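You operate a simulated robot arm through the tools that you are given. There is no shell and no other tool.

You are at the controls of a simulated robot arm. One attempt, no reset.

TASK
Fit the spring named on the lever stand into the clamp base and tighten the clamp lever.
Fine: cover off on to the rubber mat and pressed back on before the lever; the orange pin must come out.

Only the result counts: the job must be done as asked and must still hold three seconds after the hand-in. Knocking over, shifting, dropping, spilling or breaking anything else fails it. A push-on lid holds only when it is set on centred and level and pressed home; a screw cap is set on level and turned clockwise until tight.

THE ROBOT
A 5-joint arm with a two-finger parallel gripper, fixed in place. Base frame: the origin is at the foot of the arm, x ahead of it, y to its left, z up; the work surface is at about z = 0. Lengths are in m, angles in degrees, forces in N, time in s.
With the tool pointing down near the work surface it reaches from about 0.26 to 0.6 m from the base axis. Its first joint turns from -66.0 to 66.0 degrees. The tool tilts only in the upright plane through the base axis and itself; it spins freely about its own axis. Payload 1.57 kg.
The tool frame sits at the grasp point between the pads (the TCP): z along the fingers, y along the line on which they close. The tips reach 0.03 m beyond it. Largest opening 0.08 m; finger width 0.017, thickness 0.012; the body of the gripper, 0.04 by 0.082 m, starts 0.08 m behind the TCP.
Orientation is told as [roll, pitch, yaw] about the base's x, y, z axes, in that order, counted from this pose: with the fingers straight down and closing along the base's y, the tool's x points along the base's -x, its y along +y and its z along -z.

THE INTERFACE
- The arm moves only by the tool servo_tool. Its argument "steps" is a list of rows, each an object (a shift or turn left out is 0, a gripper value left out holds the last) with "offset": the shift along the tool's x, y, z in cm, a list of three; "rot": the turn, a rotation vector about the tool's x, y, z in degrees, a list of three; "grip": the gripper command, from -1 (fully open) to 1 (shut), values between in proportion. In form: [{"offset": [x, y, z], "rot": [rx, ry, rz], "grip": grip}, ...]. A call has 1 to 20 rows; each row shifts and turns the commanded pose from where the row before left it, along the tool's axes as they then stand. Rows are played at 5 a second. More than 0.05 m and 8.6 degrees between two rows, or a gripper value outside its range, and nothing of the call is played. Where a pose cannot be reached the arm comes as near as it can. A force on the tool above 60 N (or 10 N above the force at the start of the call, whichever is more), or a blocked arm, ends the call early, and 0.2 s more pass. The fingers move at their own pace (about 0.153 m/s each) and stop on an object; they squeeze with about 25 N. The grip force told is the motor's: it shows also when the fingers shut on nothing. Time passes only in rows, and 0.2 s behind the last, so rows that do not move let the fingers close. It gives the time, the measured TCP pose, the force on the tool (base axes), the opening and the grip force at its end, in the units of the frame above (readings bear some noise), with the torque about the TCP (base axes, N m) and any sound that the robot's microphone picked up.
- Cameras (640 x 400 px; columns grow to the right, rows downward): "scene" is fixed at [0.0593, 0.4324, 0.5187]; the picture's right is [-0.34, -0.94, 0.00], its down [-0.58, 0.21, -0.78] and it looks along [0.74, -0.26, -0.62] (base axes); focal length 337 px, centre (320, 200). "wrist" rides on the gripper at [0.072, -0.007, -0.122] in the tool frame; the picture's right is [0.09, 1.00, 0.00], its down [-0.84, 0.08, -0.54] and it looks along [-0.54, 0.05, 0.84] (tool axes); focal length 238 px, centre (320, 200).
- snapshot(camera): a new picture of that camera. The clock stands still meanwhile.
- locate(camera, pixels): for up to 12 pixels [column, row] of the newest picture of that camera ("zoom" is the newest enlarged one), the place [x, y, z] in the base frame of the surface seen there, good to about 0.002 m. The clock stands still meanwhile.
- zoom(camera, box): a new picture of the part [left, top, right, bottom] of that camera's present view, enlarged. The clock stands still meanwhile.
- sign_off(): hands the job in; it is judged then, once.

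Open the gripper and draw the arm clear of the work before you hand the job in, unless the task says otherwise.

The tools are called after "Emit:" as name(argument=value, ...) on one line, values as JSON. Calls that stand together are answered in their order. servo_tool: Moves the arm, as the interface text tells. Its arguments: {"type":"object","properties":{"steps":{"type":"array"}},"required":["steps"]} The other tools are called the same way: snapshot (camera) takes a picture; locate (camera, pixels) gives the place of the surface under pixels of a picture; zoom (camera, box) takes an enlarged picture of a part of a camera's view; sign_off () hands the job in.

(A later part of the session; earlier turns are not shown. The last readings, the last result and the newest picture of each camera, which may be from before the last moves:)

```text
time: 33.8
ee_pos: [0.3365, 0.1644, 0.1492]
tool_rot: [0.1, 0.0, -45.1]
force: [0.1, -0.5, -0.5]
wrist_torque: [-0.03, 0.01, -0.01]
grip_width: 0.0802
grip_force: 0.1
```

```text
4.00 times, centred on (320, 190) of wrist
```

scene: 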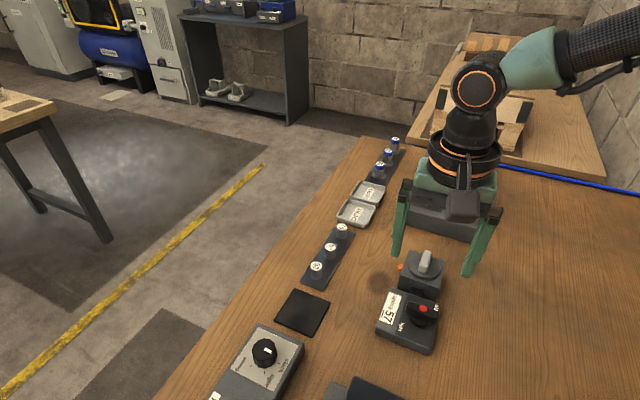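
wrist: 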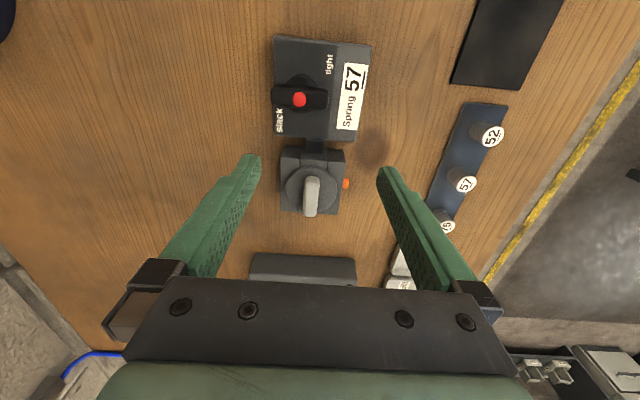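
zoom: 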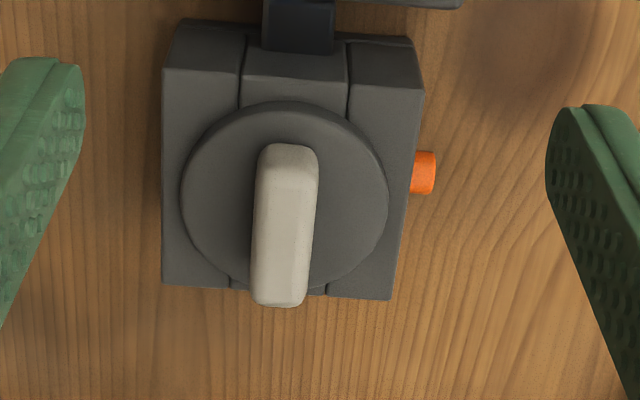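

Clear view of the cover and its handle; I locate the disc's edges and the handle's ends.

Emit:
locate(camera="zoom", pixels=[[190, 195], [382, 205], [285, 108], [287, 152], [278, 295], [258, 220], [312, 225], [284, 225], [165, 70], [420, 95], [390, 295], [165, 280]])

Emit:
zoom(camera="scene", box=[390, 240, 440, 290])

```text
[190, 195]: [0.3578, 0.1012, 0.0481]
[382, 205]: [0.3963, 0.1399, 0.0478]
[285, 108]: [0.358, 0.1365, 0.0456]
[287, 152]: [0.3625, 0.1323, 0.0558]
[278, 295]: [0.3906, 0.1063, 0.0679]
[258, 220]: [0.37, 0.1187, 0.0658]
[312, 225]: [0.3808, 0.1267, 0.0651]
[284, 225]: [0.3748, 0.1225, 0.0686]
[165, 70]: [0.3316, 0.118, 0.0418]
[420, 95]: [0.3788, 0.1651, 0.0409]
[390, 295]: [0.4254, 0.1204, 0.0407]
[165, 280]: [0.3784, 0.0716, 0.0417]
```

```text
8.00 times, centred on (415, 265) of scene
```

zoom: 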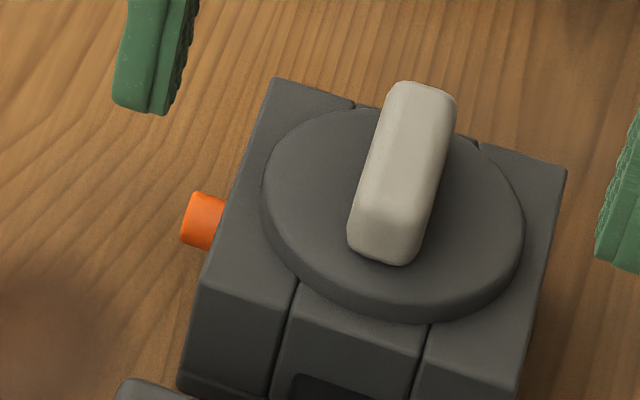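

Block centre ≈ (0.3786,0.1188), handle centre ≈ (0.378,0.1195), about 13 mm thick, top z≈0.068. I move above it with a 40 mm opening and descend to TCP z≈0.10 first.

Emit:
servo_tool(steps=[{"offset": [-2.1, -0.1, 0], "grip": 0.0}, {"offset": [-2.0, -0.1, 0]}, {"offset": [-2.0, 0, 0]}, {"offset": [0, 0, 2.4]}, {"offset": [0, 0, 2.4]}, {}, {}])

Emit:
zoom(camera="wrist", box=[250, 110, 390, 210])

Emit:
zoom(camera="scene", box=[370, 210, 470, 310])

```text
time: 35.4
ee_pos: [0.3793, 0.12, 0.1012]
tool_rot: [0.0, 0.0, -45.1]
force: [-0.1, 0.1, 0.3]
wrist_torque: [0.02, -0.02, 0.02]
grip_width: 0.0398
grip_force: 0.0
```

```text
4.00 times, centred on (320, 160) of wrist
```

zoom: 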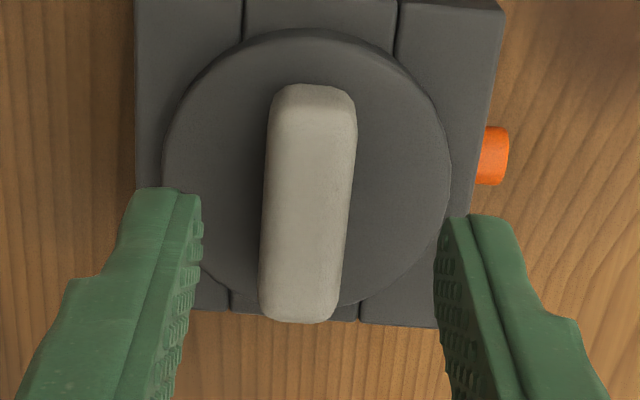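

```text
4.00 times, centred on (420, 260) of scene
```

zoom: 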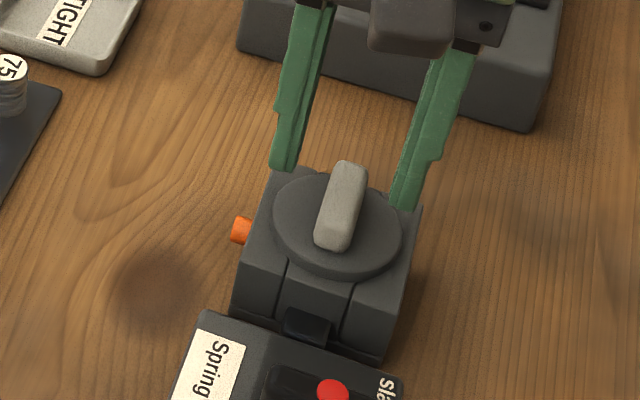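

The handle sits ≈2 mm toward -y and ≈3 mm toward +x of the tool centre. I correct, descend to TCP z≈0.081 and close on the handle.

Emit:
servo_tool(steps=[{"offset": [0.3, -0.2, 1.0]}, {"offset": [0, 0, 1.0]}, {}, {"grip": 0.4}, {"grip": 0.7}, {"grip": 1}, {}])

Emit:
zoom(camera="wrist", box=[250, 110, 390, 210])

Emit:
zoom(camera="scene", box=[370, 210, 470, 310])

```text
time: 37.0
ee_pos: [0.3755, 0.1201, 0.0818]
tool_rot: [0.0, 0.1, -45.1]
force: [-5.1, -8.1, 3.0]
wrist_torque: [-0.2, 0.1, 0.01]
grip_width: 0.0153
grip_force: 25.1
```

```text
4.00 times, centred on (320, 160) of wrist
```

zoom: 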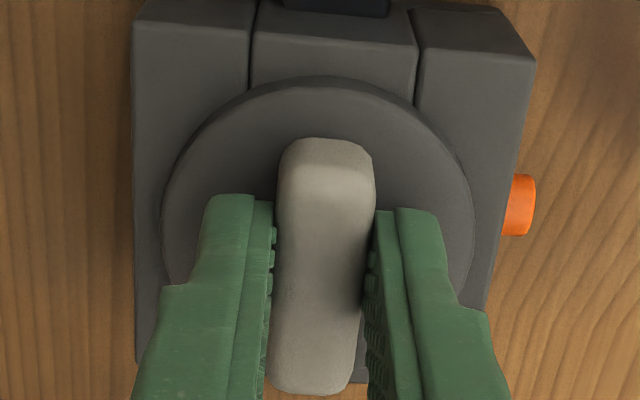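

```text
4.00 times, centred on (420, 260) of scene
```

zoom: 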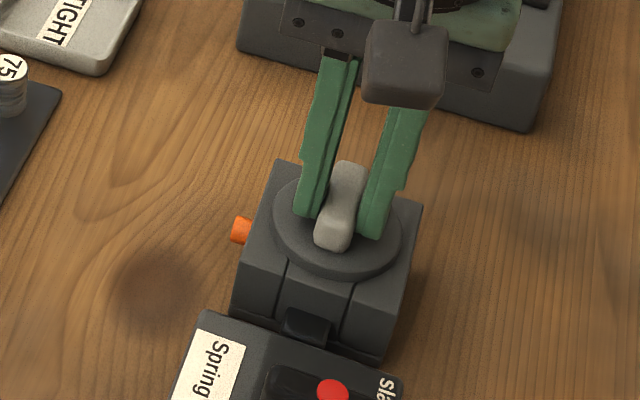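

Handle gripped (width 15 mm). I relieve the side load and lift gently by 2 mm to test whether the cover is free.

Emit:
servo_tool(steps=[{"offset": [0, -0.07, 0]}, {"offset": [0, 0, -0.2]}, {}])

Emit:
zoom(camera="scene", box=[390, 240, 450, 300])

```text
time: 37.8
ee_pos: [0.3755, 0.1193, 0.0847]
tool_rot: [-0.1, 0.0, -45.0]
force: [-0.3, 1.1, -0.2]
wrist_torque: [0.0, -0.02, 0.03]
grip_width: 0.0151
grip_force: 25.2
heard: snap
```

```text
6.67 times, centred on (420, 270) of scene
```

zoom: 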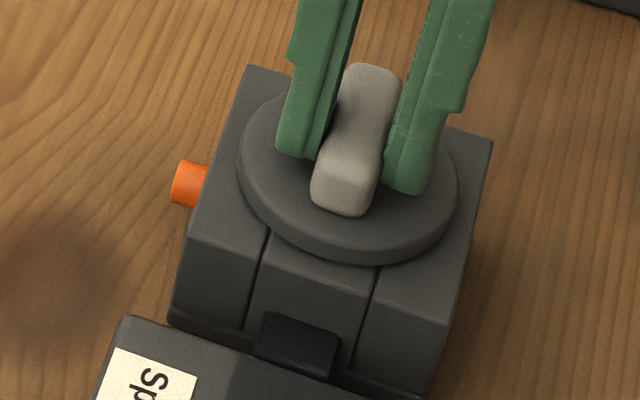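

A "snap" was heard and the load is now ~0, so the cover's snap-fit released. I lift it further in small steps and watch.

Emit:
servo_tool(steps=[{"offset": [0, 0, -0.5]}, {"offset": [0, 0, -0.5]}, {"offset": [0, 0, -1.0]}, {}])

Emit:
zoom(camera="scene", box=[370, 210, 470, 310])

Emit:
zoom(camera="wrist", box=[250, 110, 390, 210])

```text
time: 38.8
ee_pos: [0.3746, 0.1194, 0.1057]
tool_rot: [-0.1, 0.0, -45.0]
force: [0.0, 0.3, -0.6]
wrist_torque: [0.0, 0.01, -0.03]
grip_width: 0.0151
grip_force: 25.4
```

```text
4.00 times, centred on (420, 260) of scene
```

zoom: 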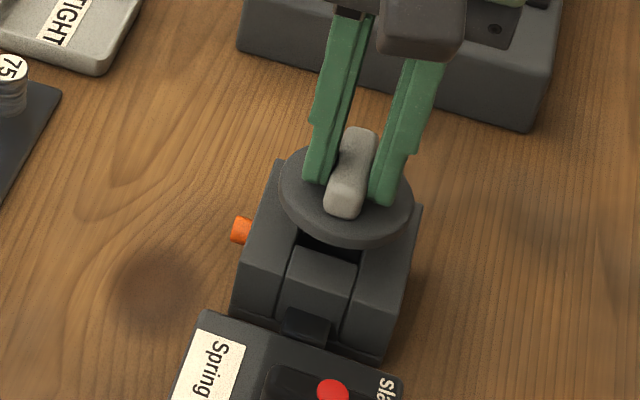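

```text
4.00 times, centred on (320, 160) of wrist
```

zoom: 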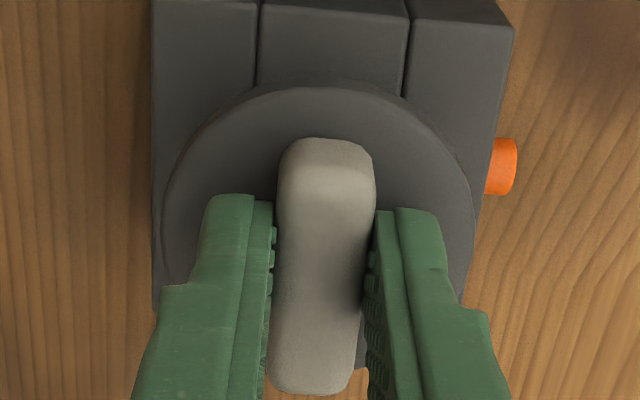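

The cover is free. I lift it well clear and carry it over the rubber mat at about (0.390,0.345).

Emit:
servo_tool(steps=[{"offset": [0, 0, -2.5]}, {"offset": [0, 0, -2.5]}, {"offset": [1.86, 2.13, 0]}, {"offset": [1.86, 2.13, 0]}, {"offset": [1.86, 2.13, 0]}, {"offset": [1.86, 2.13, 0]}, {"offset": [1.86, 2.13, 0]}, {"offset": [1.86, 2.13, 0]}, {"offset": [1.86, 2.13, 0]}, {"offset": [1.86, 2.13, 0]}, {}, {}])

Emit:
snapshot(camera="wrist")

Emit:
snapshot(camera="scene")

Emit:
zoom(camera="scene", box=[380, 235, 460, 305])

```text
time: 41.4
ee_pos: [0.3909, 0.3464, 0.1536]
tool_rot: [-0.1, 0.1, -45.0]
force: [0.0, 0.0, -0.6]
wrist_torque: [0.02, 0.03, 0.01]
grip_width: 0.0149
grip_force: 25.3
```

```text
taken
```

wrist: 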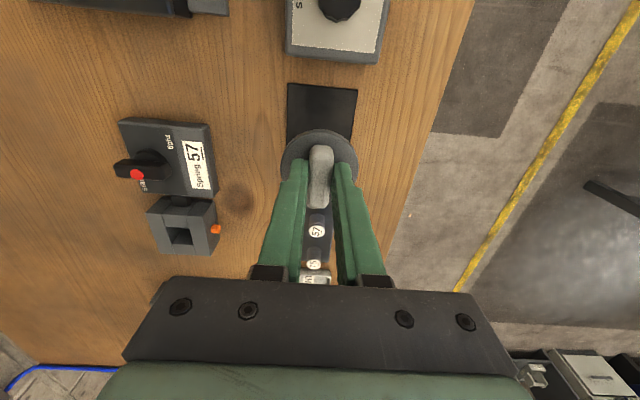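

```text
taken
```

scene: 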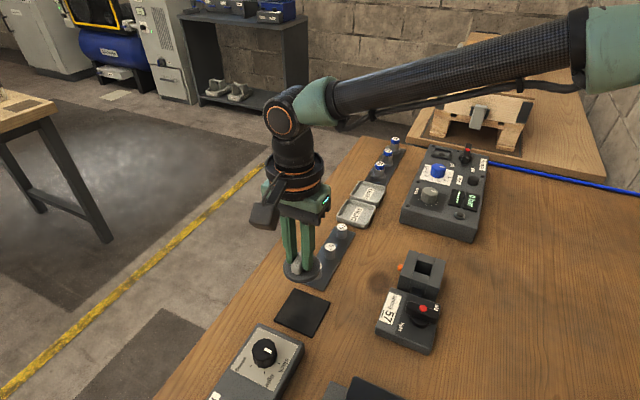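

```text
5.71 times, centred on (420, 270) of scene
```

zoom: 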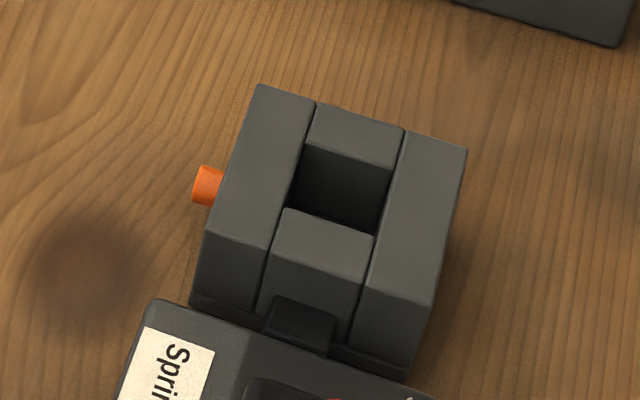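

The open pocket is visible in the block. The cover hovers over the mat; I lower it to just above, then feel for contact in small steps.

Emit:
servo_tool(steps=[{"offset": [0, 0, 2.5]}, {"offset": [0, 0, 2.5]}, {"offset": [0, 0, 2.5]}, {"offset": [0, 0, 1.7]}, {}, {}])

Emit:
zoom(camera="scene", box=[250, 240, 370, 350])

Emit:
zoom(camera="wrist", box=[220, 60, 420, 220])

```text
time: 42.8
ee_pos: [0.3897, 0.3454, 0.0624]
tool_rot: [0.0, 0.0, -45.0]
force: [-0.6, 0.5, -1.2]
wrist_torque: [0.0, -0.01, -0.03]
grip_width: 0.0152
grip_force: 24.9
```

```text
3.64 times, centred on (310, 295) of scene
```

zoom: 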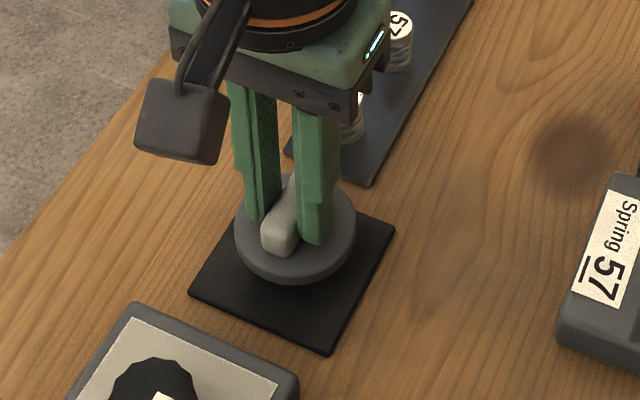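

```text
2.50 times, centred on (320, 140) of wrist
```

zoom: 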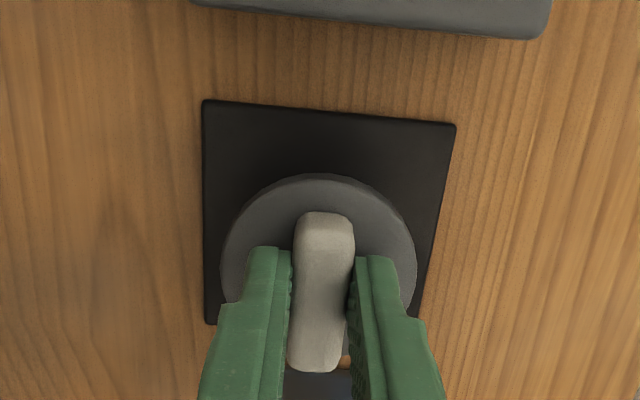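

I check the mat's corners against where the cover will land.

Emit:
locate(camera="zoom", pixels=[[207, 105], [450, 129], [210, 318], [424, 318], [320, 140], [240, 240], [412, 280]])

```text
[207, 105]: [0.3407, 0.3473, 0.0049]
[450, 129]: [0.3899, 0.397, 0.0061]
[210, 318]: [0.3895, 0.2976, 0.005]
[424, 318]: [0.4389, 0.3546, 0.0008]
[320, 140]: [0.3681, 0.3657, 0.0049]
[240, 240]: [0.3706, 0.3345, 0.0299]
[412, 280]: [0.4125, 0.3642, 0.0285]
```

Mat centre ≈ (0.3897,0.3473), the cover is centred on it within 2 mm. Lowering until contact.

Emit:
servo_tool(steps=[{"offset": [-0.05, 0.1, 0.6]}, {"offset": [0, 0, 0.4]}, {}])

Emit:
servo_tool(steps=[{"offset": [0, 0, 0.2]}, {"offset": [0, 0, 0.2]}, {}])

```text
time: 43.6
ee_pos: [0.3898, 0.3467, 0.0525]
tool_rot: [0.0, 0.0, -45.0]
force: [0.0, 0.2, -1.3]
wrist_torque: [-0.04, 0.02, -0.01]
grip_width: 0.0151
grip_force: 25.3
```

```text
time: 44.4
ee_pos: [0.3912, 0.3477, 0.0482]
tool_rot: [0.0, 0.0, -45.1]
force: [-0.4, 0.3, -1.1]
wrist_torque: [0.0, -0.01, 0.0]
grip_width: 0.0151
grip_force: 25.2
```

Emit:
servo_tool(steps=[{"offset": [0, 0, 0.1]}, {"offset": [0, 0, 0.1]}, {}])

Emit:
zoom(camera="scene", box=[250, 240, 370, 350])

```text
time: 45.2
ee_pos: [0.3907, 0.346, 0.0468]
tool_rot: [0.0, 0.0, -45.1]
force: [-0.8, -0.4, 1.9]
wrist_torque: [0.02, 0.04, 0.0]
grip_width: 0.0151
grip_force: 25.3
```

```text
3.64 times, centred on (310, 295) of scene
```

zoom: 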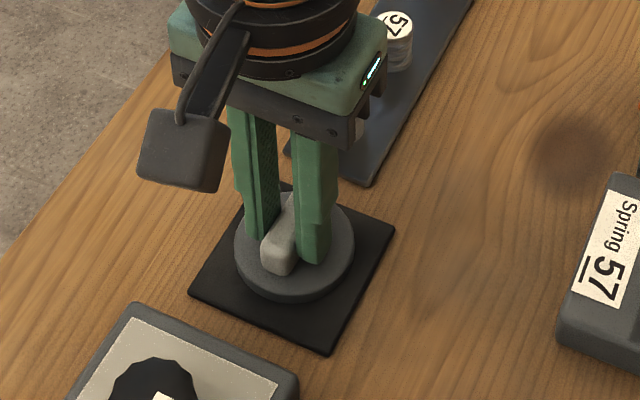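

Contact is just starting (force changed by +3 N). I lower 0.5 mm more and open slowly, then rise.

Emit:
servo_tool(steps=[{"offset": [0, 0, 0.06]}, {}, {"grip": 0.55}, {"grip": 0.4}, {"grip": 0.2}, {}])

Emit:
servo_tool(steps=[{"offset": [0, 0, -0.5]}, {"offset": [0, 0, -1.5]}, {"offset": [0, 0, -2.5]}, {"offset": [0, 0, -3]}, {"offset": [0, 0, -3]}, {}])

Emit:
snapshot(camera="wrist")

Emit:
zoom(camera="scene", box=[250, 240, 370, 350])

```text
time: 46.6
ee_pos: [0.3909, 0.3463, 0.0449]
tool_rot: [0.0, 0.0, -45.0]
force: [0.0, -0.5, 0.1]
wrist_torque: [0.0, 0.0, 0.02]
grip_width: 0.032
grip_force: 0.1
```

```text
time: 48.0
ee_pos: [0.3907, 0.3447, 0.1524]
tool_rot: [0.0, 0.0, -45.1]
force: [0.7, 0.2, -0.9]
wrist_torque: [0.0, -0.03, 0.0]
grip_width: 0.0319
grip_force: 0.1
```

```text
taken
```

wrist: 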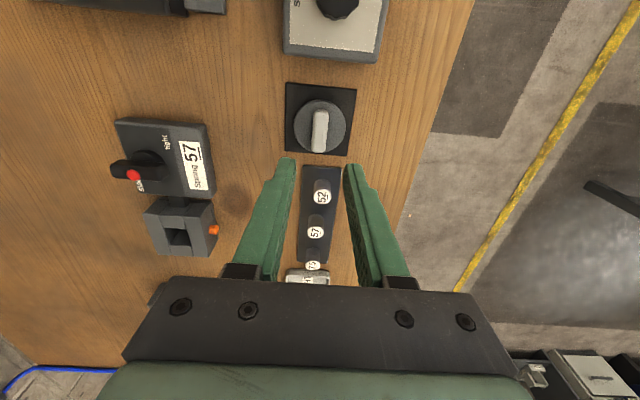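

```text
3.64 times, centred on (310, 295) of scene
```

zoom: 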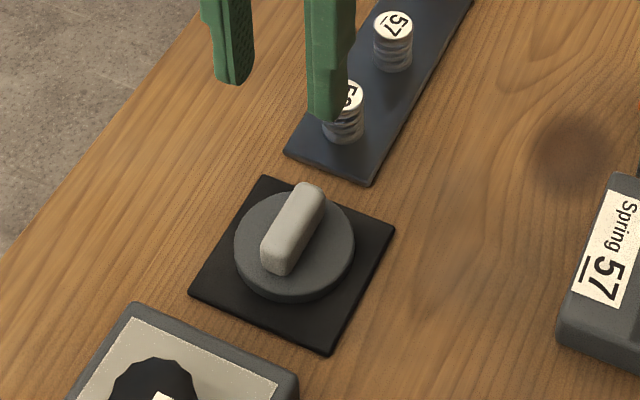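

The cover rests on the mat. Next I move so the wrist camera looks straight down into the pocket, to see what the pin does inside.

Emit:
servo_tool(steps=[{"offset": [-2.9, -2.1, 0]}, {"offset": [-2.9, -2.1, 0]}, {"offset": [-2.9, -2.1, 0]}, {"offset": [-2.9, -2.1, 0]}, {"offset": [-2.9, -2.1, 0]}, {"offset": [-2.9, -2.1, 0]}, {"offset": [-2.9, -2.1, 0]}, {"offset": [-2.5, -2.1, 0]}, {}, {}])

Emit:
snapshot(camera="wrist")

```text
time: 50.2
ee_pos: [0.4346, 0.0654, 0.1504]
tool_rot: [0.1, -0.1, -44.9]
force: [0.0, -0.5, -0.5]
wrist_torque: [0.0, -0.02, 0.0]
grip_width: 0.0317
grip_force: 0.1
```

```text
taken
```

wrist: 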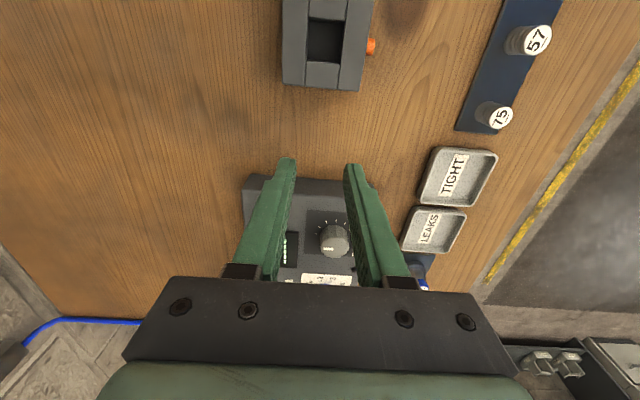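

Emit:
zoom(camera="wrist", box=[280, 0, 380, 95])

Emit:
locate(camera="wrist", pixels=[[325, 40], [315, 30], [335, 30], [325, 55], [313, 55], [334, 55], [308, 22], [341, 22], [307, 60], [340, 64], [371, 45], [325, 22]])

```text
4.21 times, centred on (330, 48) of wrist
```

zoom: 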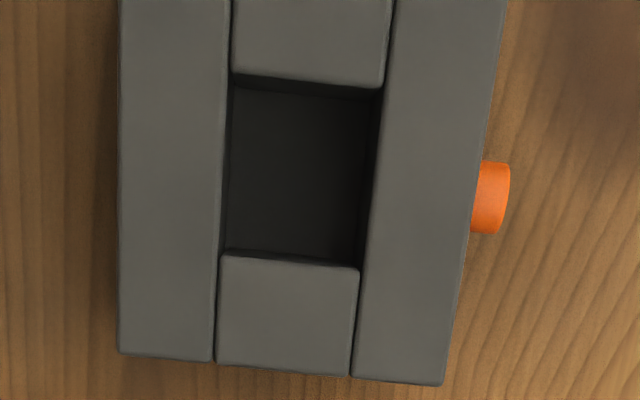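

```text
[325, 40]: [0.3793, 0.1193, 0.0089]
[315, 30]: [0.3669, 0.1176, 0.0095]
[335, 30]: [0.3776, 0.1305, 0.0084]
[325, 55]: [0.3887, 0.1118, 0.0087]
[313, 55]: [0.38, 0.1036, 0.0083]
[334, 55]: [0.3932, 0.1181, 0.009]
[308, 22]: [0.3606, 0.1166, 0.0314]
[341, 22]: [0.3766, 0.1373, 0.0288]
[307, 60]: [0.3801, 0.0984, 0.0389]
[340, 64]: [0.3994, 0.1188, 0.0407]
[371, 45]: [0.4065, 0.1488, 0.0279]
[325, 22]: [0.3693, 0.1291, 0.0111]
```

The pocket floor is at z≈0.009, centre ≈ (0.379,0.119), about 30 mm wide; the pin doesn't poke into it visibly. With the cover off I'll go back and try the pin again.

Emit:
servo_tool(steps=[{"offset": [2.54, 1.37, 0], "grip": 0.0}, {"offset": [2.54, 1.37, 0]}, {"offset": [2.54, 1.37, 0]}, {"rot": [0, 0, 8.5]}, {"rot": [0, 0, 8.5]}, {"rot": [0, 0, 8.5]}, {"rot": [0, 0, 8.5]}, {"rot": [0, 0, 8.5]}, {"rot": [0, 0, 8.5]}, {"rot": [0, 0, 8.5]}, {"rot": [0, 0, 8.5]}, {"rot": [0, 0, 8.5]}, {"rot": [0, 0, 8.5]}, {"rot": [0, 0, 5]}, {}])

Emit:
servo_tool(steps=[{"offset": [0.3, 0, 2.5]}, {"offset": [0, 0, 2.5]}, {"offset": [0, 0, 2.5]}, {"offset": [0, 0, 2.0]}, {}, {}])

Emit:
zoom(camera="wrist", box=[260, 110, 380, 210])

```text
time: 53.4
ee_pos: [0.4099, 0.149, 0.1511]
tool_rot: [-0.1, 0.0, -135.1]
force: [-0.4, 0.1, -0.3]
wrist_torque: [0.0, 0.03, 0.02]
grip_width: 0.0398
grip_force: 0.1
```

```text
time: 54.8
ee_pos: [0.4111, 0.1507, 0.0561]
tool_rot: [0.1, 0.0, -135.0]
force: [-0.8, 0.3, 0.0]
wrist_torque: [0.0, 0.02, -0.01]
grip_width: 0.0399
grip_force: 0.0
```

```text
4.00 times, centred on (320, 160) of wrist
```

zoom: 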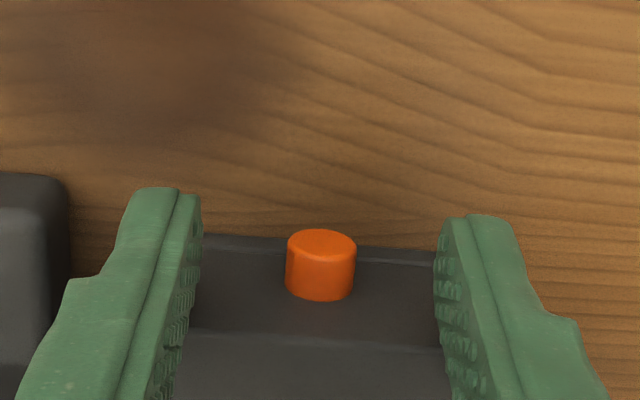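

Pin visible at zoom (321,265). I descend to TCP z≈0.035, close on it and check the side load.

Emit:
servo_tool(steps=[{"offset": [-0.2, 0.03, 1.0]}, {"offset": [0, 0, 1.1]}, {}, {"grip": 0.6}, {"grip": 1}, {}, {}])

Emit:
zoom(camera="wrist", box=[260, 110, 380, 210])

```text
time: 56.4
ee_pos: [0.4105, 0.149, 0.035]
tool_rot: [0.0, 0.1, -135.0]
force: [12.6, -13.1, -8.3]
wrist_torque: [-0.18, -0.22, 0.12]
grip_width: 0.0109
grip_force: 28.9
```

```text
4.00 times, centred on (320, 160) of wrist
```

zoom: 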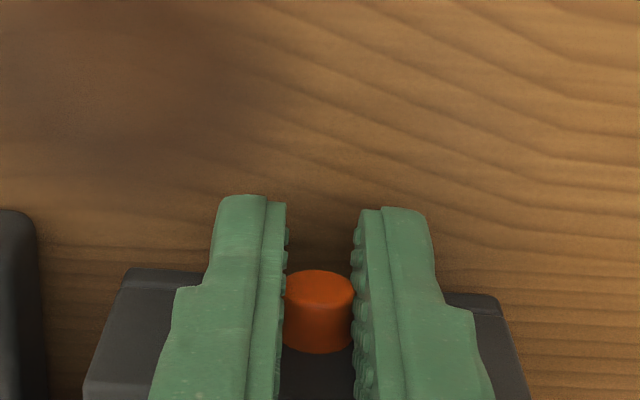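

Side force ≈18 N; I shift +0.13 to centre, then pull in steps, reading the forces at each.

Emit:
servo_tool(steps=[{"offset": [0, 0.14, 0]}, {}])

Emit:
servo_tool(steps=[{"offset": [0.2, 0, 0]}, {"offset": [0.2, 0, 0]}, {}])

Emit:
servo_tool(steps=[{"offset": [0.2, 0, 0]}, {"offset": [0.2, 0, 0]}, {}])

Emit:
servo_tool(steps=[{"offset": [0.2, 0, 0]}, {"offset": [0.2, 0, 0]}, {}])

Emit:
zoom(camera="wrist", box=[260, 110, 380, 210])

```text
time: 57.0
ee_pos: [0.4104, 0.1498, 0.036]
tool_rot: [0.0, 0.0, -135.0]
force: [4.1, -3.6, 0.7]
wrist_torque: [0.38, -0.54, 0.05]
grip_width: 0.0107
grip_force: 29.1
```

```text
time: 57.8
ee_pos: [0.414, 0.1528, 0.0363]
tool_rot: [0.0, 0.1, -134.8]
force: [-6.6, 5.2, 19.6]
wrist_torque: [-0.12, 0.33, -0.05]
grip_width: 0.0111
grip_force: 29.0
```

```text
time: 58.6
ee_pos: [0.416, 0.1553, 0.0354]
tool_rot: [0.1, 0.0, -134.9]
force: [-10.9, 9.8, 20.6]
wrist_torque: [0.21, 0.22, -0.05]
grip_width: 0.0111
grip_force: 29.3
```

```text
time: 59.4
ee_pos: [0.4186, 0.1564, 0.0347]
tool_rot: [-0.1, -0.3, -135.0]
force: [-11.4, 4.5, 12.9]
wrist_torque: [-0.01, 0.23, -0.05]
grip_width: 0.011
grip_force: 28.5
```

```text
4.00 times, centred on (320, 160) of wrist
```

zoom: 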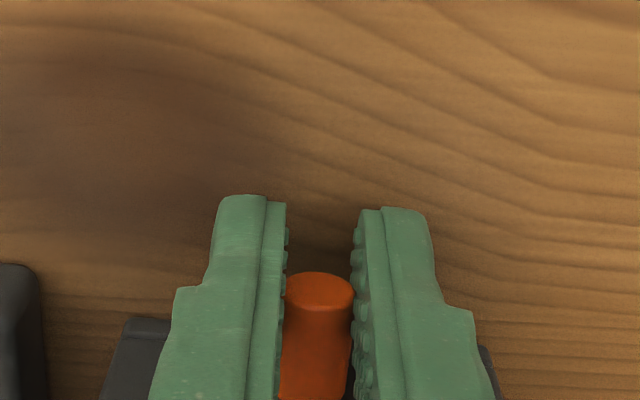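

Vertical load +13 to +20 N and side load are building up; I neutralise these (up 1 mm, -0.8 mm in y) before pulling against the catch.

Emit:
servo_tool(steps=[{"offset": [0, -0.07, -0.12]}, {}])

Emit:
servo_tool(steps=[{"offset": [0.1, 0, 0]}, {}])

Emit:
servo_tool(steps=[{"offset": [0.1, 0, 0]}, {}])

Emit:
zoom(camera="wrist", box=[260, 110, 380, 210])

```text
time: 60.0
ee_pos: [0.4184, 0.1556, 0.0341]
tool_rot: [-0.1, -0.1, -135.1]
force: [1.8, -5.2, -16.8]
wrist_torque: [-0.13, -0.01, 0.03]
grip_width: 0.0111
grip_force: 29.0
```

```text
time: 60.6
ee_pos: [0.4182, 0.1569, 0.0349]
tool_rot: [-0.1, -0.2, -134.9]
force: [0.6, -16.7, -17.7]
wrist_torque: [-0.23, 0.01, 0.05]
grip_width: 0.011
grip_force: 28.7
```

```text
time: 61.2
ee_pos: [0.4199, 0.1593, 0.0362]
tool_rot: [-0.1, -0.2, -135.0]
force: [-3.4, -25.2, -5.7]
wrist_torque: [-0.45, 0.13, 0.06]
grip_width: 0.011
grip_force: 28.9
```

```text
4.00 times, centred on (320, 160) of wrist
```

zoom: 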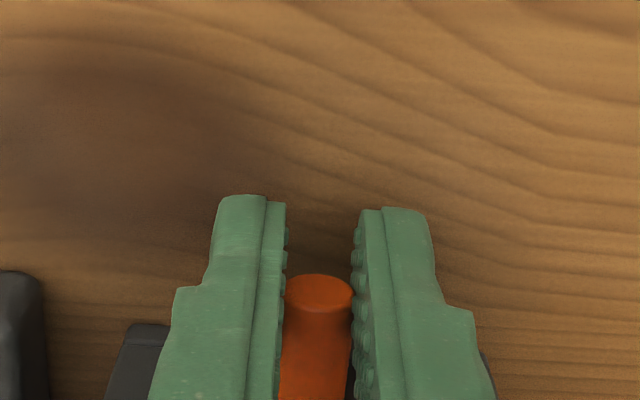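

The pin is again against its stop at ≈12 mm with ≈20 N and not slipping. With the cover off, I test whether it now stays out when released.

Emit:
servo_tool(steps=[{"offset": [-0.15, 0, 0]}, {"grip": 0.7}, {"grip": 0.4}, {"grip": 0.0}, {}])

Emit:
zoom(camera="wrist", box=[260, 110, 380, 210])

Emit:
zoom(camera="scene", box=[380, 235, 460, 305])

```text
time: 62.4
ee_pos: [0.4193, 0.1579, 0.0372]
tool_rot: [0.0, 0.0, -135.0]
force: [0.4, 0.3, -0.1]
wrist_torque: [-0.01, -0.03, -0.02]
grip_width: 0.0402
grip_force: 0.1
```

```text
4.00 times, centred on (320, 160) of wrist
```

zoom: 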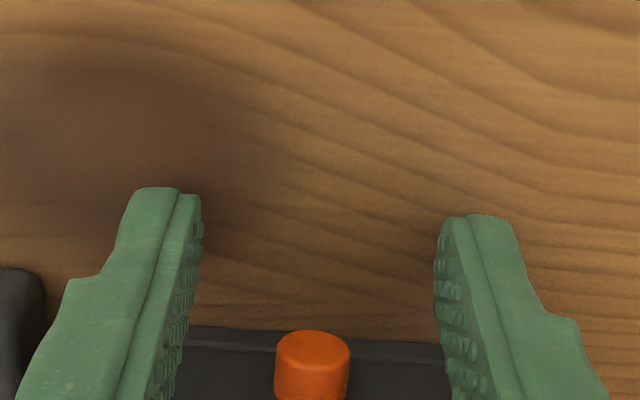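

```text
5.71 times, centred on (420, 270) of scene
```

zoom: 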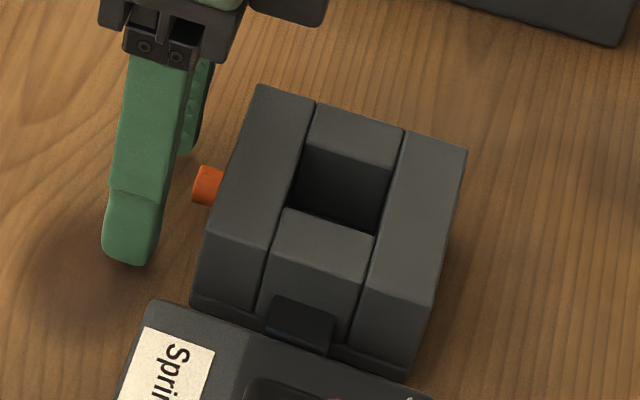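

The pin springs back again, so it's a captive spring plunger. I want to see its inner end, so I raise, spin 180° (to yaw 45) and look at the pocket's wall on the pin side.

Emit:
servo_tool(steps=[{"offset": [1.0, 0, -1.0]}, {"offset": [0, 0, -3.5]}, {"offset": [0, 0, -3.5]}, {"offset": [0, 0, -3.5]}, {"rot": [0, 0, -8.5]}, {"rot": [0, 0, -8.5]}, {"rot": [0, 0, -8.5]}, {"rot": [0, 0, -8.5]}, {"rot": [0, 0, -8.5]}, {"rot": [0, 0, -8.5]}, {"rot": [0, 0, -8.5]}, {"rot": [0, 0, -8.5]}, {"rot": [0, 0, -8.5]}, {"rot": [0, 0, -8.5]}, {"rot": [0, 0, -8.5]}, {"rot": [0, 0, -8.5]}, {"rot": [0, 0, -8.5]}, {"rot": [0, 0, -8.5]}, {"rot": [0, 0, -8.5]}])

Emit:
servo_tool(steps=[{"rot": [0, 0, -8.5]}, {"rot": [0, 0, -8.5]}, {"rot": [0, 0, -8.5]}, {"rot": [0, 0, -8.5]}, {"rot": [0, 0, -8.5]}, {"rot": [0, 0, -8.5]}, {"rot": [0, 0, -1.5]}, {}])

```text
time: 66.4
ee_pos: [0.4272, 0.1649, 0.1528]
tool_rot: [0.0, 0.0, -7.3]
force: [0.2, 0.7, 0.9]
wrist_torque: [0.0, 0.04, 0.01]
grip_width: 0.04
grip_force: 0.1
```

```text
time: 68.2
ee_pos: [0.426, 0.1649, 0.1515]
tool_rot: [0.0, 0.0, 45.1]
force: [0.2, 0.1, 0.1]
wrist_torque: [-0.02, -0.03, 0.01]
grip_width: 0.04
grip_force: 0.0
```

Now slide over to the far side (-u) of the block and lower to z≈0.10 for a close look into the pocket.

Emit:
servo_tool(steps=[{"offset": [3.0, 0, 0]}, {"offset": [3.0, 0, 0]}, {"offset": [3.0, 0, 0]}, {"offset": [3.1, 0, 0]}, {"offset": [0, 0, 2.5]}, {"offset": [0, 0, 2.5]}, {}, {}])

Emit:
snapshot(camera="wrist")

Emit:
zoom(camera="wrist", box=[260, 140, 380, 240])

```text
time: 70.0
ee_pos: [0.3413, 0.0798, 0.0999]
tool_rot: [0.0, -0.1, 45.1]
force: [0.4, -0.7, -0.4]
wrist_torque: [0.03, 0.02, 0.02]
grip_width: 0.0399
grip_force: 0.1
```

```text
taken
```

wrist: 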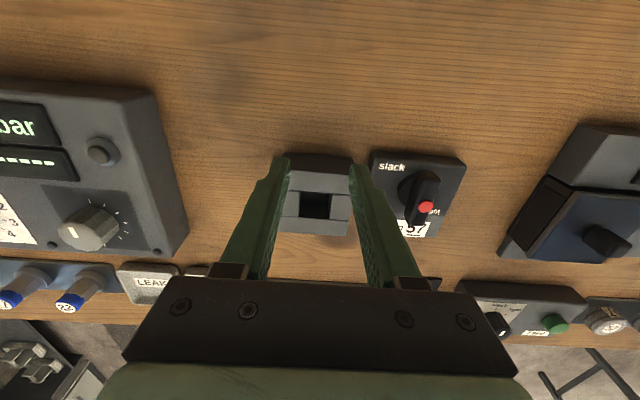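

```text
4.00 times, centred on (320, 190) of wrist
```

zoom: 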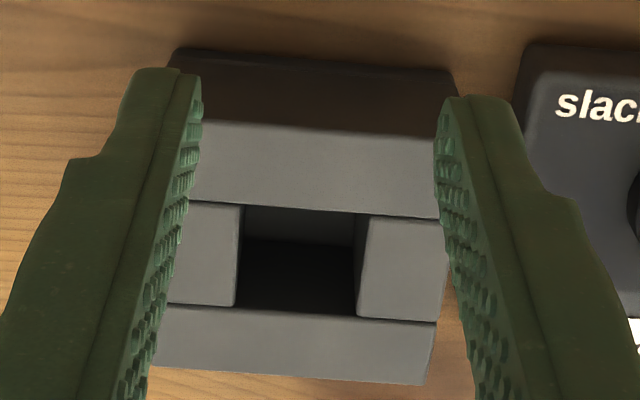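

The inner wall on the pin side shows as the dark area (rows 245–315 in the zoom). I locate a grid of points on it to see if anything protrudes into the pocket.

Emit:
locate(camera="zoom", pixels=[[300, 225], [265, 225], [340, 225], [295, 255], [295, 270], [295, 285], [295, 300], [255, 285], [335, 285], [245, 310], [350, 312], [295, 310]])

```text
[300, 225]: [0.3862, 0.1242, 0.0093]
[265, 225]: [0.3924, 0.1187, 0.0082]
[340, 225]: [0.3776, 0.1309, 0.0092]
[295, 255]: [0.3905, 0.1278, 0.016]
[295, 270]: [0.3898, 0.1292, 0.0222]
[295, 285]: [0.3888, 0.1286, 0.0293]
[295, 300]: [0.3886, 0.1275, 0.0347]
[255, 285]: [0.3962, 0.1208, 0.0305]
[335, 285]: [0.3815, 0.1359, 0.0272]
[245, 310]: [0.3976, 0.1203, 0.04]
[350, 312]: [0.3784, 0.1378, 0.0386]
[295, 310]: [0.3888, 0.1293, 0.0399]
```

The wall is flat (u≈0.366), so the pin doesn't enter the pocket. I check the heights of the block's top pieces before fetching the spring.

Emit:
locate(camera="zoom", pixels=[[210, 240], [210, 280], [400, 240], [400, 290], [300, 160], [300, 190], [300, 330], [300, 360], [250, 210], [360, 220]])

Emit:
zoom(camera="scene", box=[290, 210, 370, 290])

Emit:
locate(camera="zoom", pixels=[[320, 298], [310, 320], [340, 340], [290, 320], [330, 380], [260, 420], [315, 300]])

```text
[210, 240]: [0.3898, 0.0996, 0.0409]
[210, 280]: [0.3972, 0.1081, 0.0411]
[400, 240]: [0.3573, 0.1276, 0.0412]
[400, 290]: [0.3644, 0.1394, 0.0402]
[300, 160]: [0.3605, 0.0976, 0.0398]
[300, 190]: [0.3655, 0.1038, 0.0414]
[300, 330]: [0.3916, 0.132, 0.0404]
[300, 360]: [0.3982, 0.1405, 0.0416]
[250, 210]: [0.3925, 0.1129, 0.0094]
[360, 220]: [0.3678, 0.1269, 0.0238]
```

```text
5.00 times, centred on (330, 250) of scene
```

zoom: 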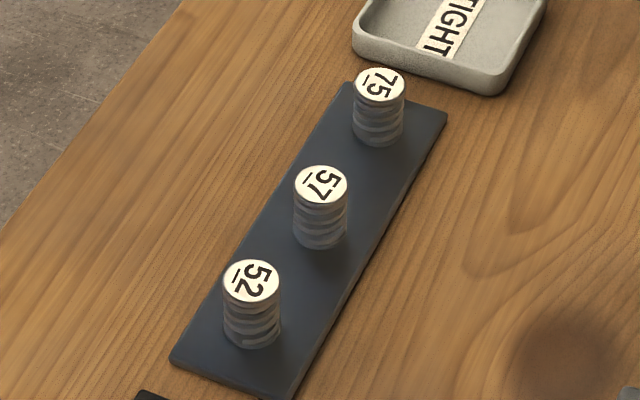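

```text
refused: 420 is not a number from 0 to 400
```

All block-top pieces are at z≈0.041. Now measuring spring 57 (label at zoom (321,185)) and the strip height.

Emit:
locate(camera="zoom", pixels=[[321, 185], [298, 187], [344, 187], [321, 168], [321, 203], [322, 240], [350, 262], [330, 290], [270, 220], [380, 85], [251, 282], [380, 170]])

```text
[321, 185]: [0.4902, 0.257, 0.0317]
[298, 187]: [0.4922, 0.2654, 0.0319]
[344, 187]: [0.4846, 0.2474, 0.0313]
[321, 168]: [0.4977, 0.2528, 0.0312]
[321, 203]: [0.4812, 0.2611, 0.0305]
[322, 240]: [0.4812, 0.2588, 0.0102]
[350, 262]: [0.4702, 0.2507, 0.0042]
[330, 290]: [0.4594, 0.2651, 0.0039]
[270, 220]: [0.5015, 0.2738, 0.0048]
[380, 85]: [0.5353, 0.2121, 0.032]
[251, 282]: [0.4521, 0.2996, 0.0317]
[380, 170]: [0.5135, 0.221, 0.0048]
```

Spring 57 is at ≈(0.491,0.257), 20 mm wide, top z≈0.032 on a strip at z≈0.0045. I rise and go above it, keeping yaw 45 (closing along the strip, neighbours 57 mm away).

Emit:
servo_tool(steps=[{"offset": [0, 0, -2.5]}, {"offset": [0, 0, -2.5]}, {"offset": [-2.89, 0.243, 0]}, {"offset": [-2.89, 0.243, 0]}, {"offset": [-2.89, 0.243, 0]}, {"offset": [-2.89, 0.243, 0]}, {"offset": [-2.89, 0.243, 0]}, {"offset": [-2.89, 0.243, 0]}, {"offset": [-2.89, 0.243, 0]}, {"offset": [-2.89, 0.243, 0]}, {}, {}])

Emit:
snapshot(camera="wrist")

Emit:
zoom(camera="wrist", box=[240, 80, 400, 200])

```text
time: 72.6
ee_pos: [0.4902, 0.2563, 0.1513]
tool_rot: [0.1, 0.1, 45.1]
force: [-0.3, 0.3, 0.3]
wrist_torque: [-0.01, -0.01, 0.0]
grip_width: 0.0402
grip_force: 0.0
```

```text
taken
```

wrist: 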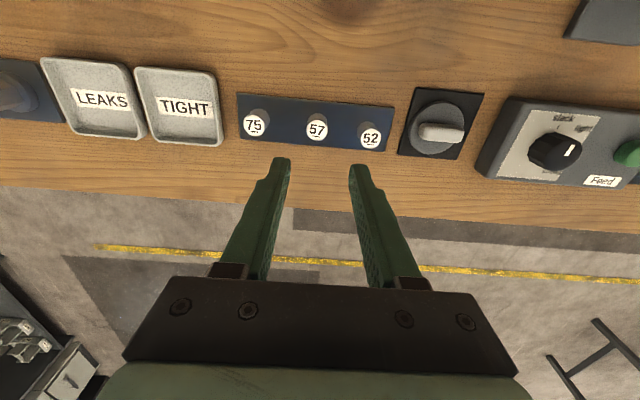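

```text
3.33 times, centred on (320, 140) of wrist
```

zoom: 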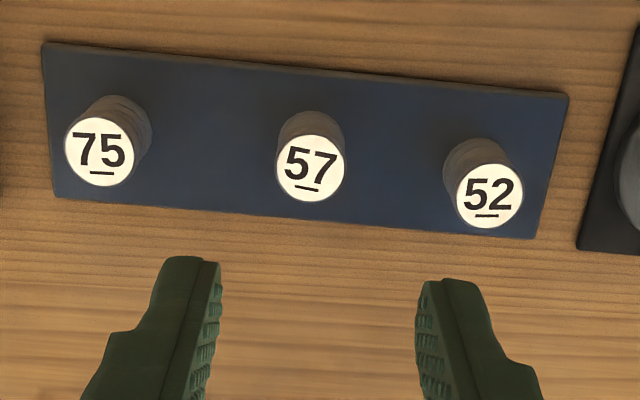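

57 is right in the middle at zoom (309,167). I locate it precisely and compare with the tool position.

Emit:
locate(camera="zoom", pixels=[[309, 167], [279, 165], [340, 170], [310, 138], [308, 198], [99, 152], [489, 196]])

```text
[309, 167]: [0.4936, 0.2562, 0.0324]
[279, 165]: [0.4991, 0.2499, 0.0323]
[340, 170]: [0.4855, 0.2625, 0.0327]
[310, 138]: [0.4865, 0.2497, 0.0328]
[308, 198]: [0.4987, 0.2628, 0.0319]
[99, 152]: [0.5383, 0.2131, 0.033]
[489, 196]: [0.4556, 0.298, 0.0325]
```

Spring centre ≈ (0.492,0.256), nearly under the tool. I descend to z≈0.075 with a small correction and check alignment.

Emit:
servo_tool(steps=[{"offset": [-0.12, -0.12, 2.5]}, {"offset": [0, 0, 2.5]}, {"offset": [0, 0, 2.6]}, {}, {}])

Emit:
zoom(camera="wrist", box=[240, 80, 400, 200])

Emit:
zoom(camera="scene", box=[280, 180, 380, 280])

```text
time: 73.8
ee_pos: [0.4909, 0.2573, 0.074]
tool_rot: [0.0, 0.0, 45.0]
force: [0.0, 0.8, -0.2]
wrist_torque: [0.03, 0.04, 0.01]
grip_width: 0.0401
grip_force: 0.0
```

```text
3.33 times, centred on (320, 140) of wrist
```

zoom: 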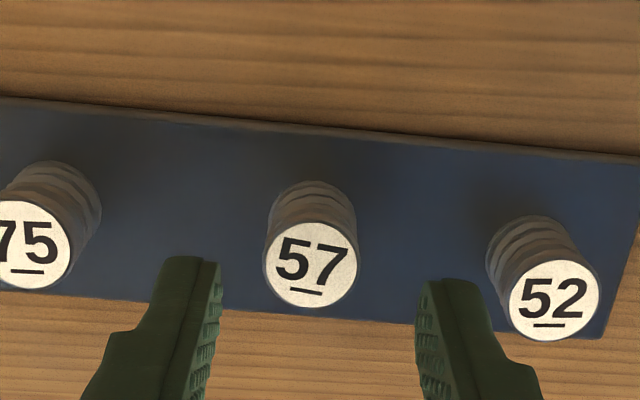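

```text
4.00 times, centred on (330, 230) of scene
```

zoom: 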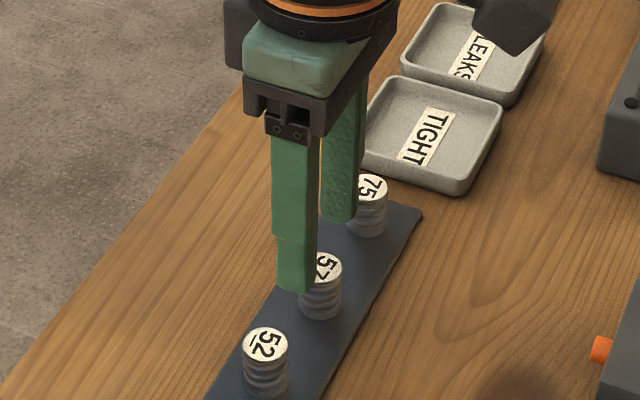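

Spring is ≈1.5 mm toward tool -y. I correct, descend to TCP z≈0.057 (gripping only the top ~5 mm), and close.

Emit:
servo_tool(steps=[{"offset": [0, -0.15, 0.9]}, {"offset": [0, 0, 0.8]}, {}, {"grip": 0.3}, {"grip": 0.5}, {"grip": 1}, {}, {}])

Emit:
zoom(camera="wrist", box=[240, 80, 400, 200])

Emit:
zoom(camera="scene", box=[290, 210, 370, 290])

```text
time: 75.6
ee_pos: [0.4932, 0.2546, 0.057]
tool_rot: [-0.1, 0.0, 44.9]
force: [-0.1, -0.3, -0.1]
wrist_torque: [-0.04, 0.04, 0.03]
grip_width: 0.0209
grip_force: 25.2
```

```text
3.33 times, centred on (320, 140) of wrist
```

zoom: 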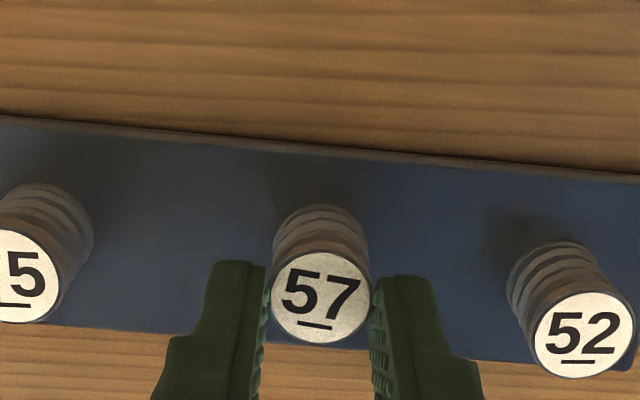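

```text
5.00 times, centred on (330, 250) of scene
```

zoom: 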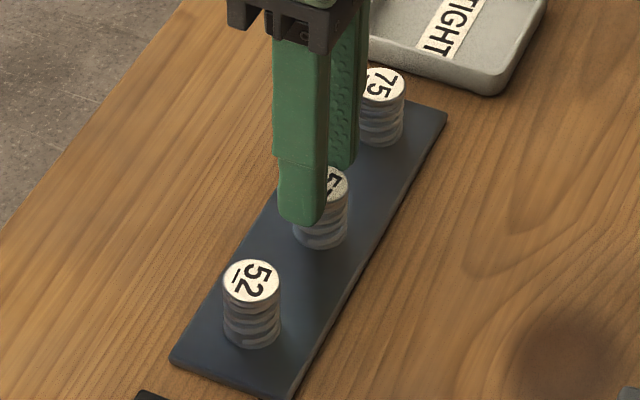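

Gripped cleanly (width 20.9 mm, no side load). Lift slowly and check it comes along.

Emit:
servo_tool(steps=[{"offset": [0, 0, -0.3]}, {"offset": [0, 0, -0.7]}, {"offset": [0, 0, -1.5]}, {"offset": [0, 0, -2.0]}, {"offset": [0, 0, -2.5]}, {"offset": [0, 0, -2.5]}, {}])

Emit:
zoom(camera="scene", box=[290, 150, 390, 290])

Emit:
zoom(camera="wrist", box=[240, 80, 400, 200])

```text
time: 77.2
ee_pos: [0.4928, 0.2562, 0.1541]
tool_rot: [0.0, 0.0, 45.0]
force: [-0.6, -0.2, -0.3]
wrist_torque: [0.02, 0.02, 0.01]
grip_width: 0.021
grip_force: 25.0
```

```text
2.86 times, centred on (340, 220) of scene
```

zoom: 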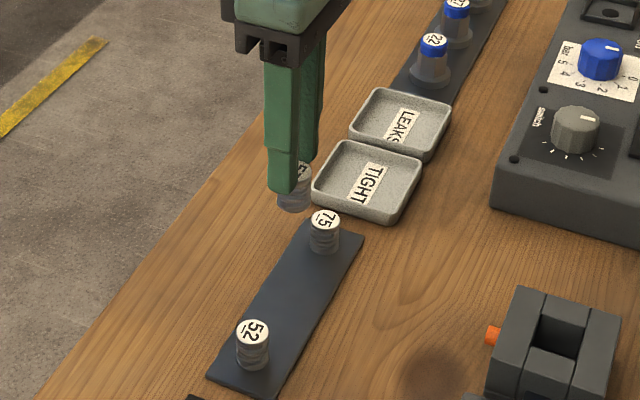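

```text
3.33 times, centred on (320, 140) of wrist
```

zoom: 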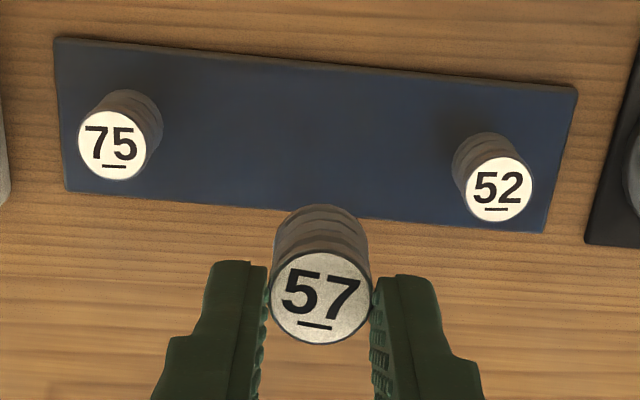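

Spring 57 is held upright. I carry it over the pocket centre at ≈(0.3785,0.1189).

Emit:
servo_tool(steps=[{"offset": [2.54, -0.233, 0]}, {"offset": [2.54, -0.233, 0]}, {"offset": [2.54, -0.233, 0]}, {"offset": [2.54, -0.233, 0]}, {"offset": [2.54, -0.233, 0]}, {"offset": [2.54, -0.233, 0]}, {"offset": [2.54, -0.233, 0]}, {}, {}, {"offset": [0, 0, 2.5]}, {"offset": [0, 0, 2.0]}, {}, {}])

Emit:
snapshot(camera="wrist")

Emit:
zoom(camera="wrist", box=[260, 90, 380, 200])

Emit:
zoom(camera="scene", box=[375, 215, 465, 305])

```text
time: 80.0
ee_pos: [0.3801, 0.1181, 0.1076]
tool_rot: [-0.1, 0.0, 44.9]
force: [-0.5, -0.3, -1.1]
wrist_torque: [0.0, 0.0, -0.05]
grip_width: 0.0212
grip_force: 25.6
```

```text
taken
```

wrist: 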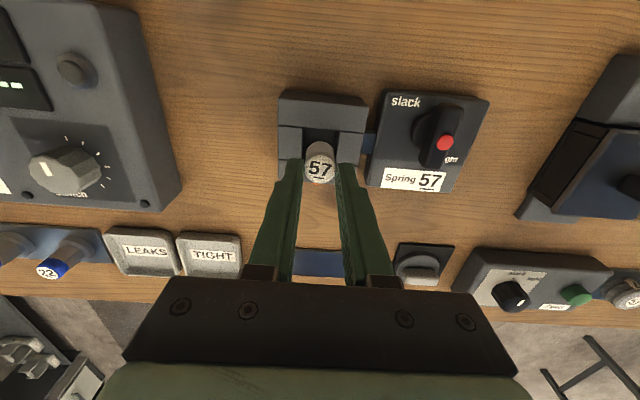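

```text
3.64 times, centred on (320, 145) of wrist
```

zoom: 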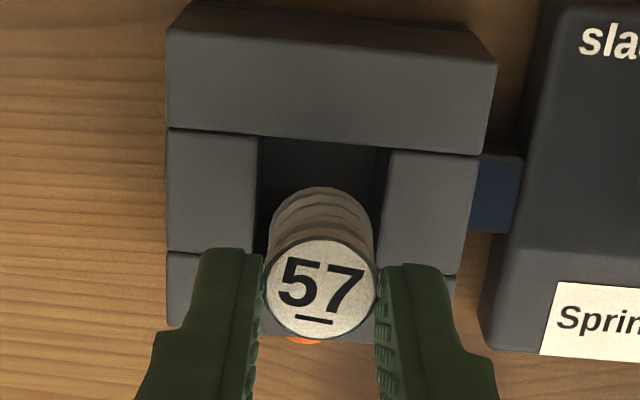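

```text
4.44 times, centred on (420, 260) of scene
```

zoom: 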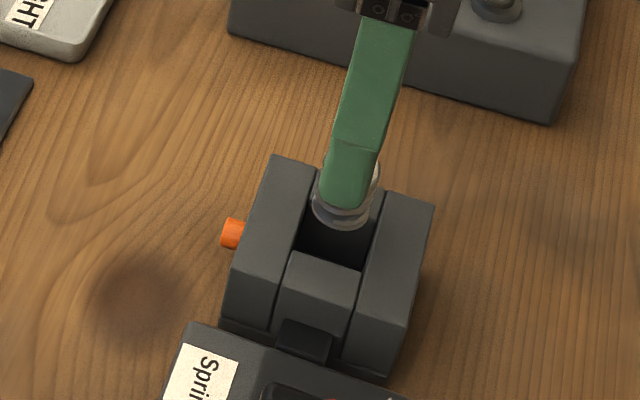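

The spring's bottom appears centred over the pocket (cols ~272–370 against pocket 256–383). Lowering slowly into it, watching the force.

Emit:
servo_tool(steps=[{"offset": [0, 0, 0.8]}, {"offset": [0, 0, 0.7]}, {"offset": [0, 0, 0.5]}, {}])

Emit:
zoom(camera="wrist", box=[260, 90, 380, 200])

Emit:
zoom(camera="scene", box=[375, 215, 465, 305])

```text
time: 81.0
ee_pos: [0.3803, 0.1193, 0.0869]
tool_rot: [0.0, -0.1, 45.0]
force: [-0.3, -0.1, 0.0]
wrist_torque: [0.02, 0.02, -0.01]
grip_width: 0.0211
grip_force: 25.1
```

```text
3.64 times, centred on (320, 145) of wrist
```

zoom: 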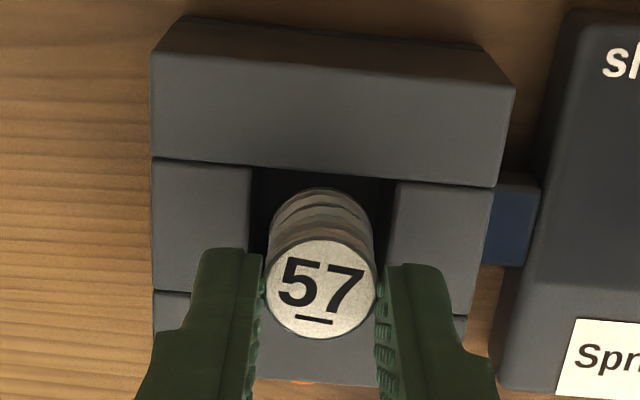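

```text
4.44 times, centred on (420, 260) of scene
```

zoom: 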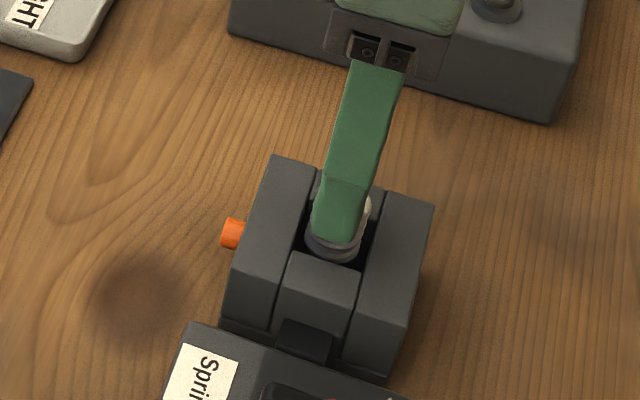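

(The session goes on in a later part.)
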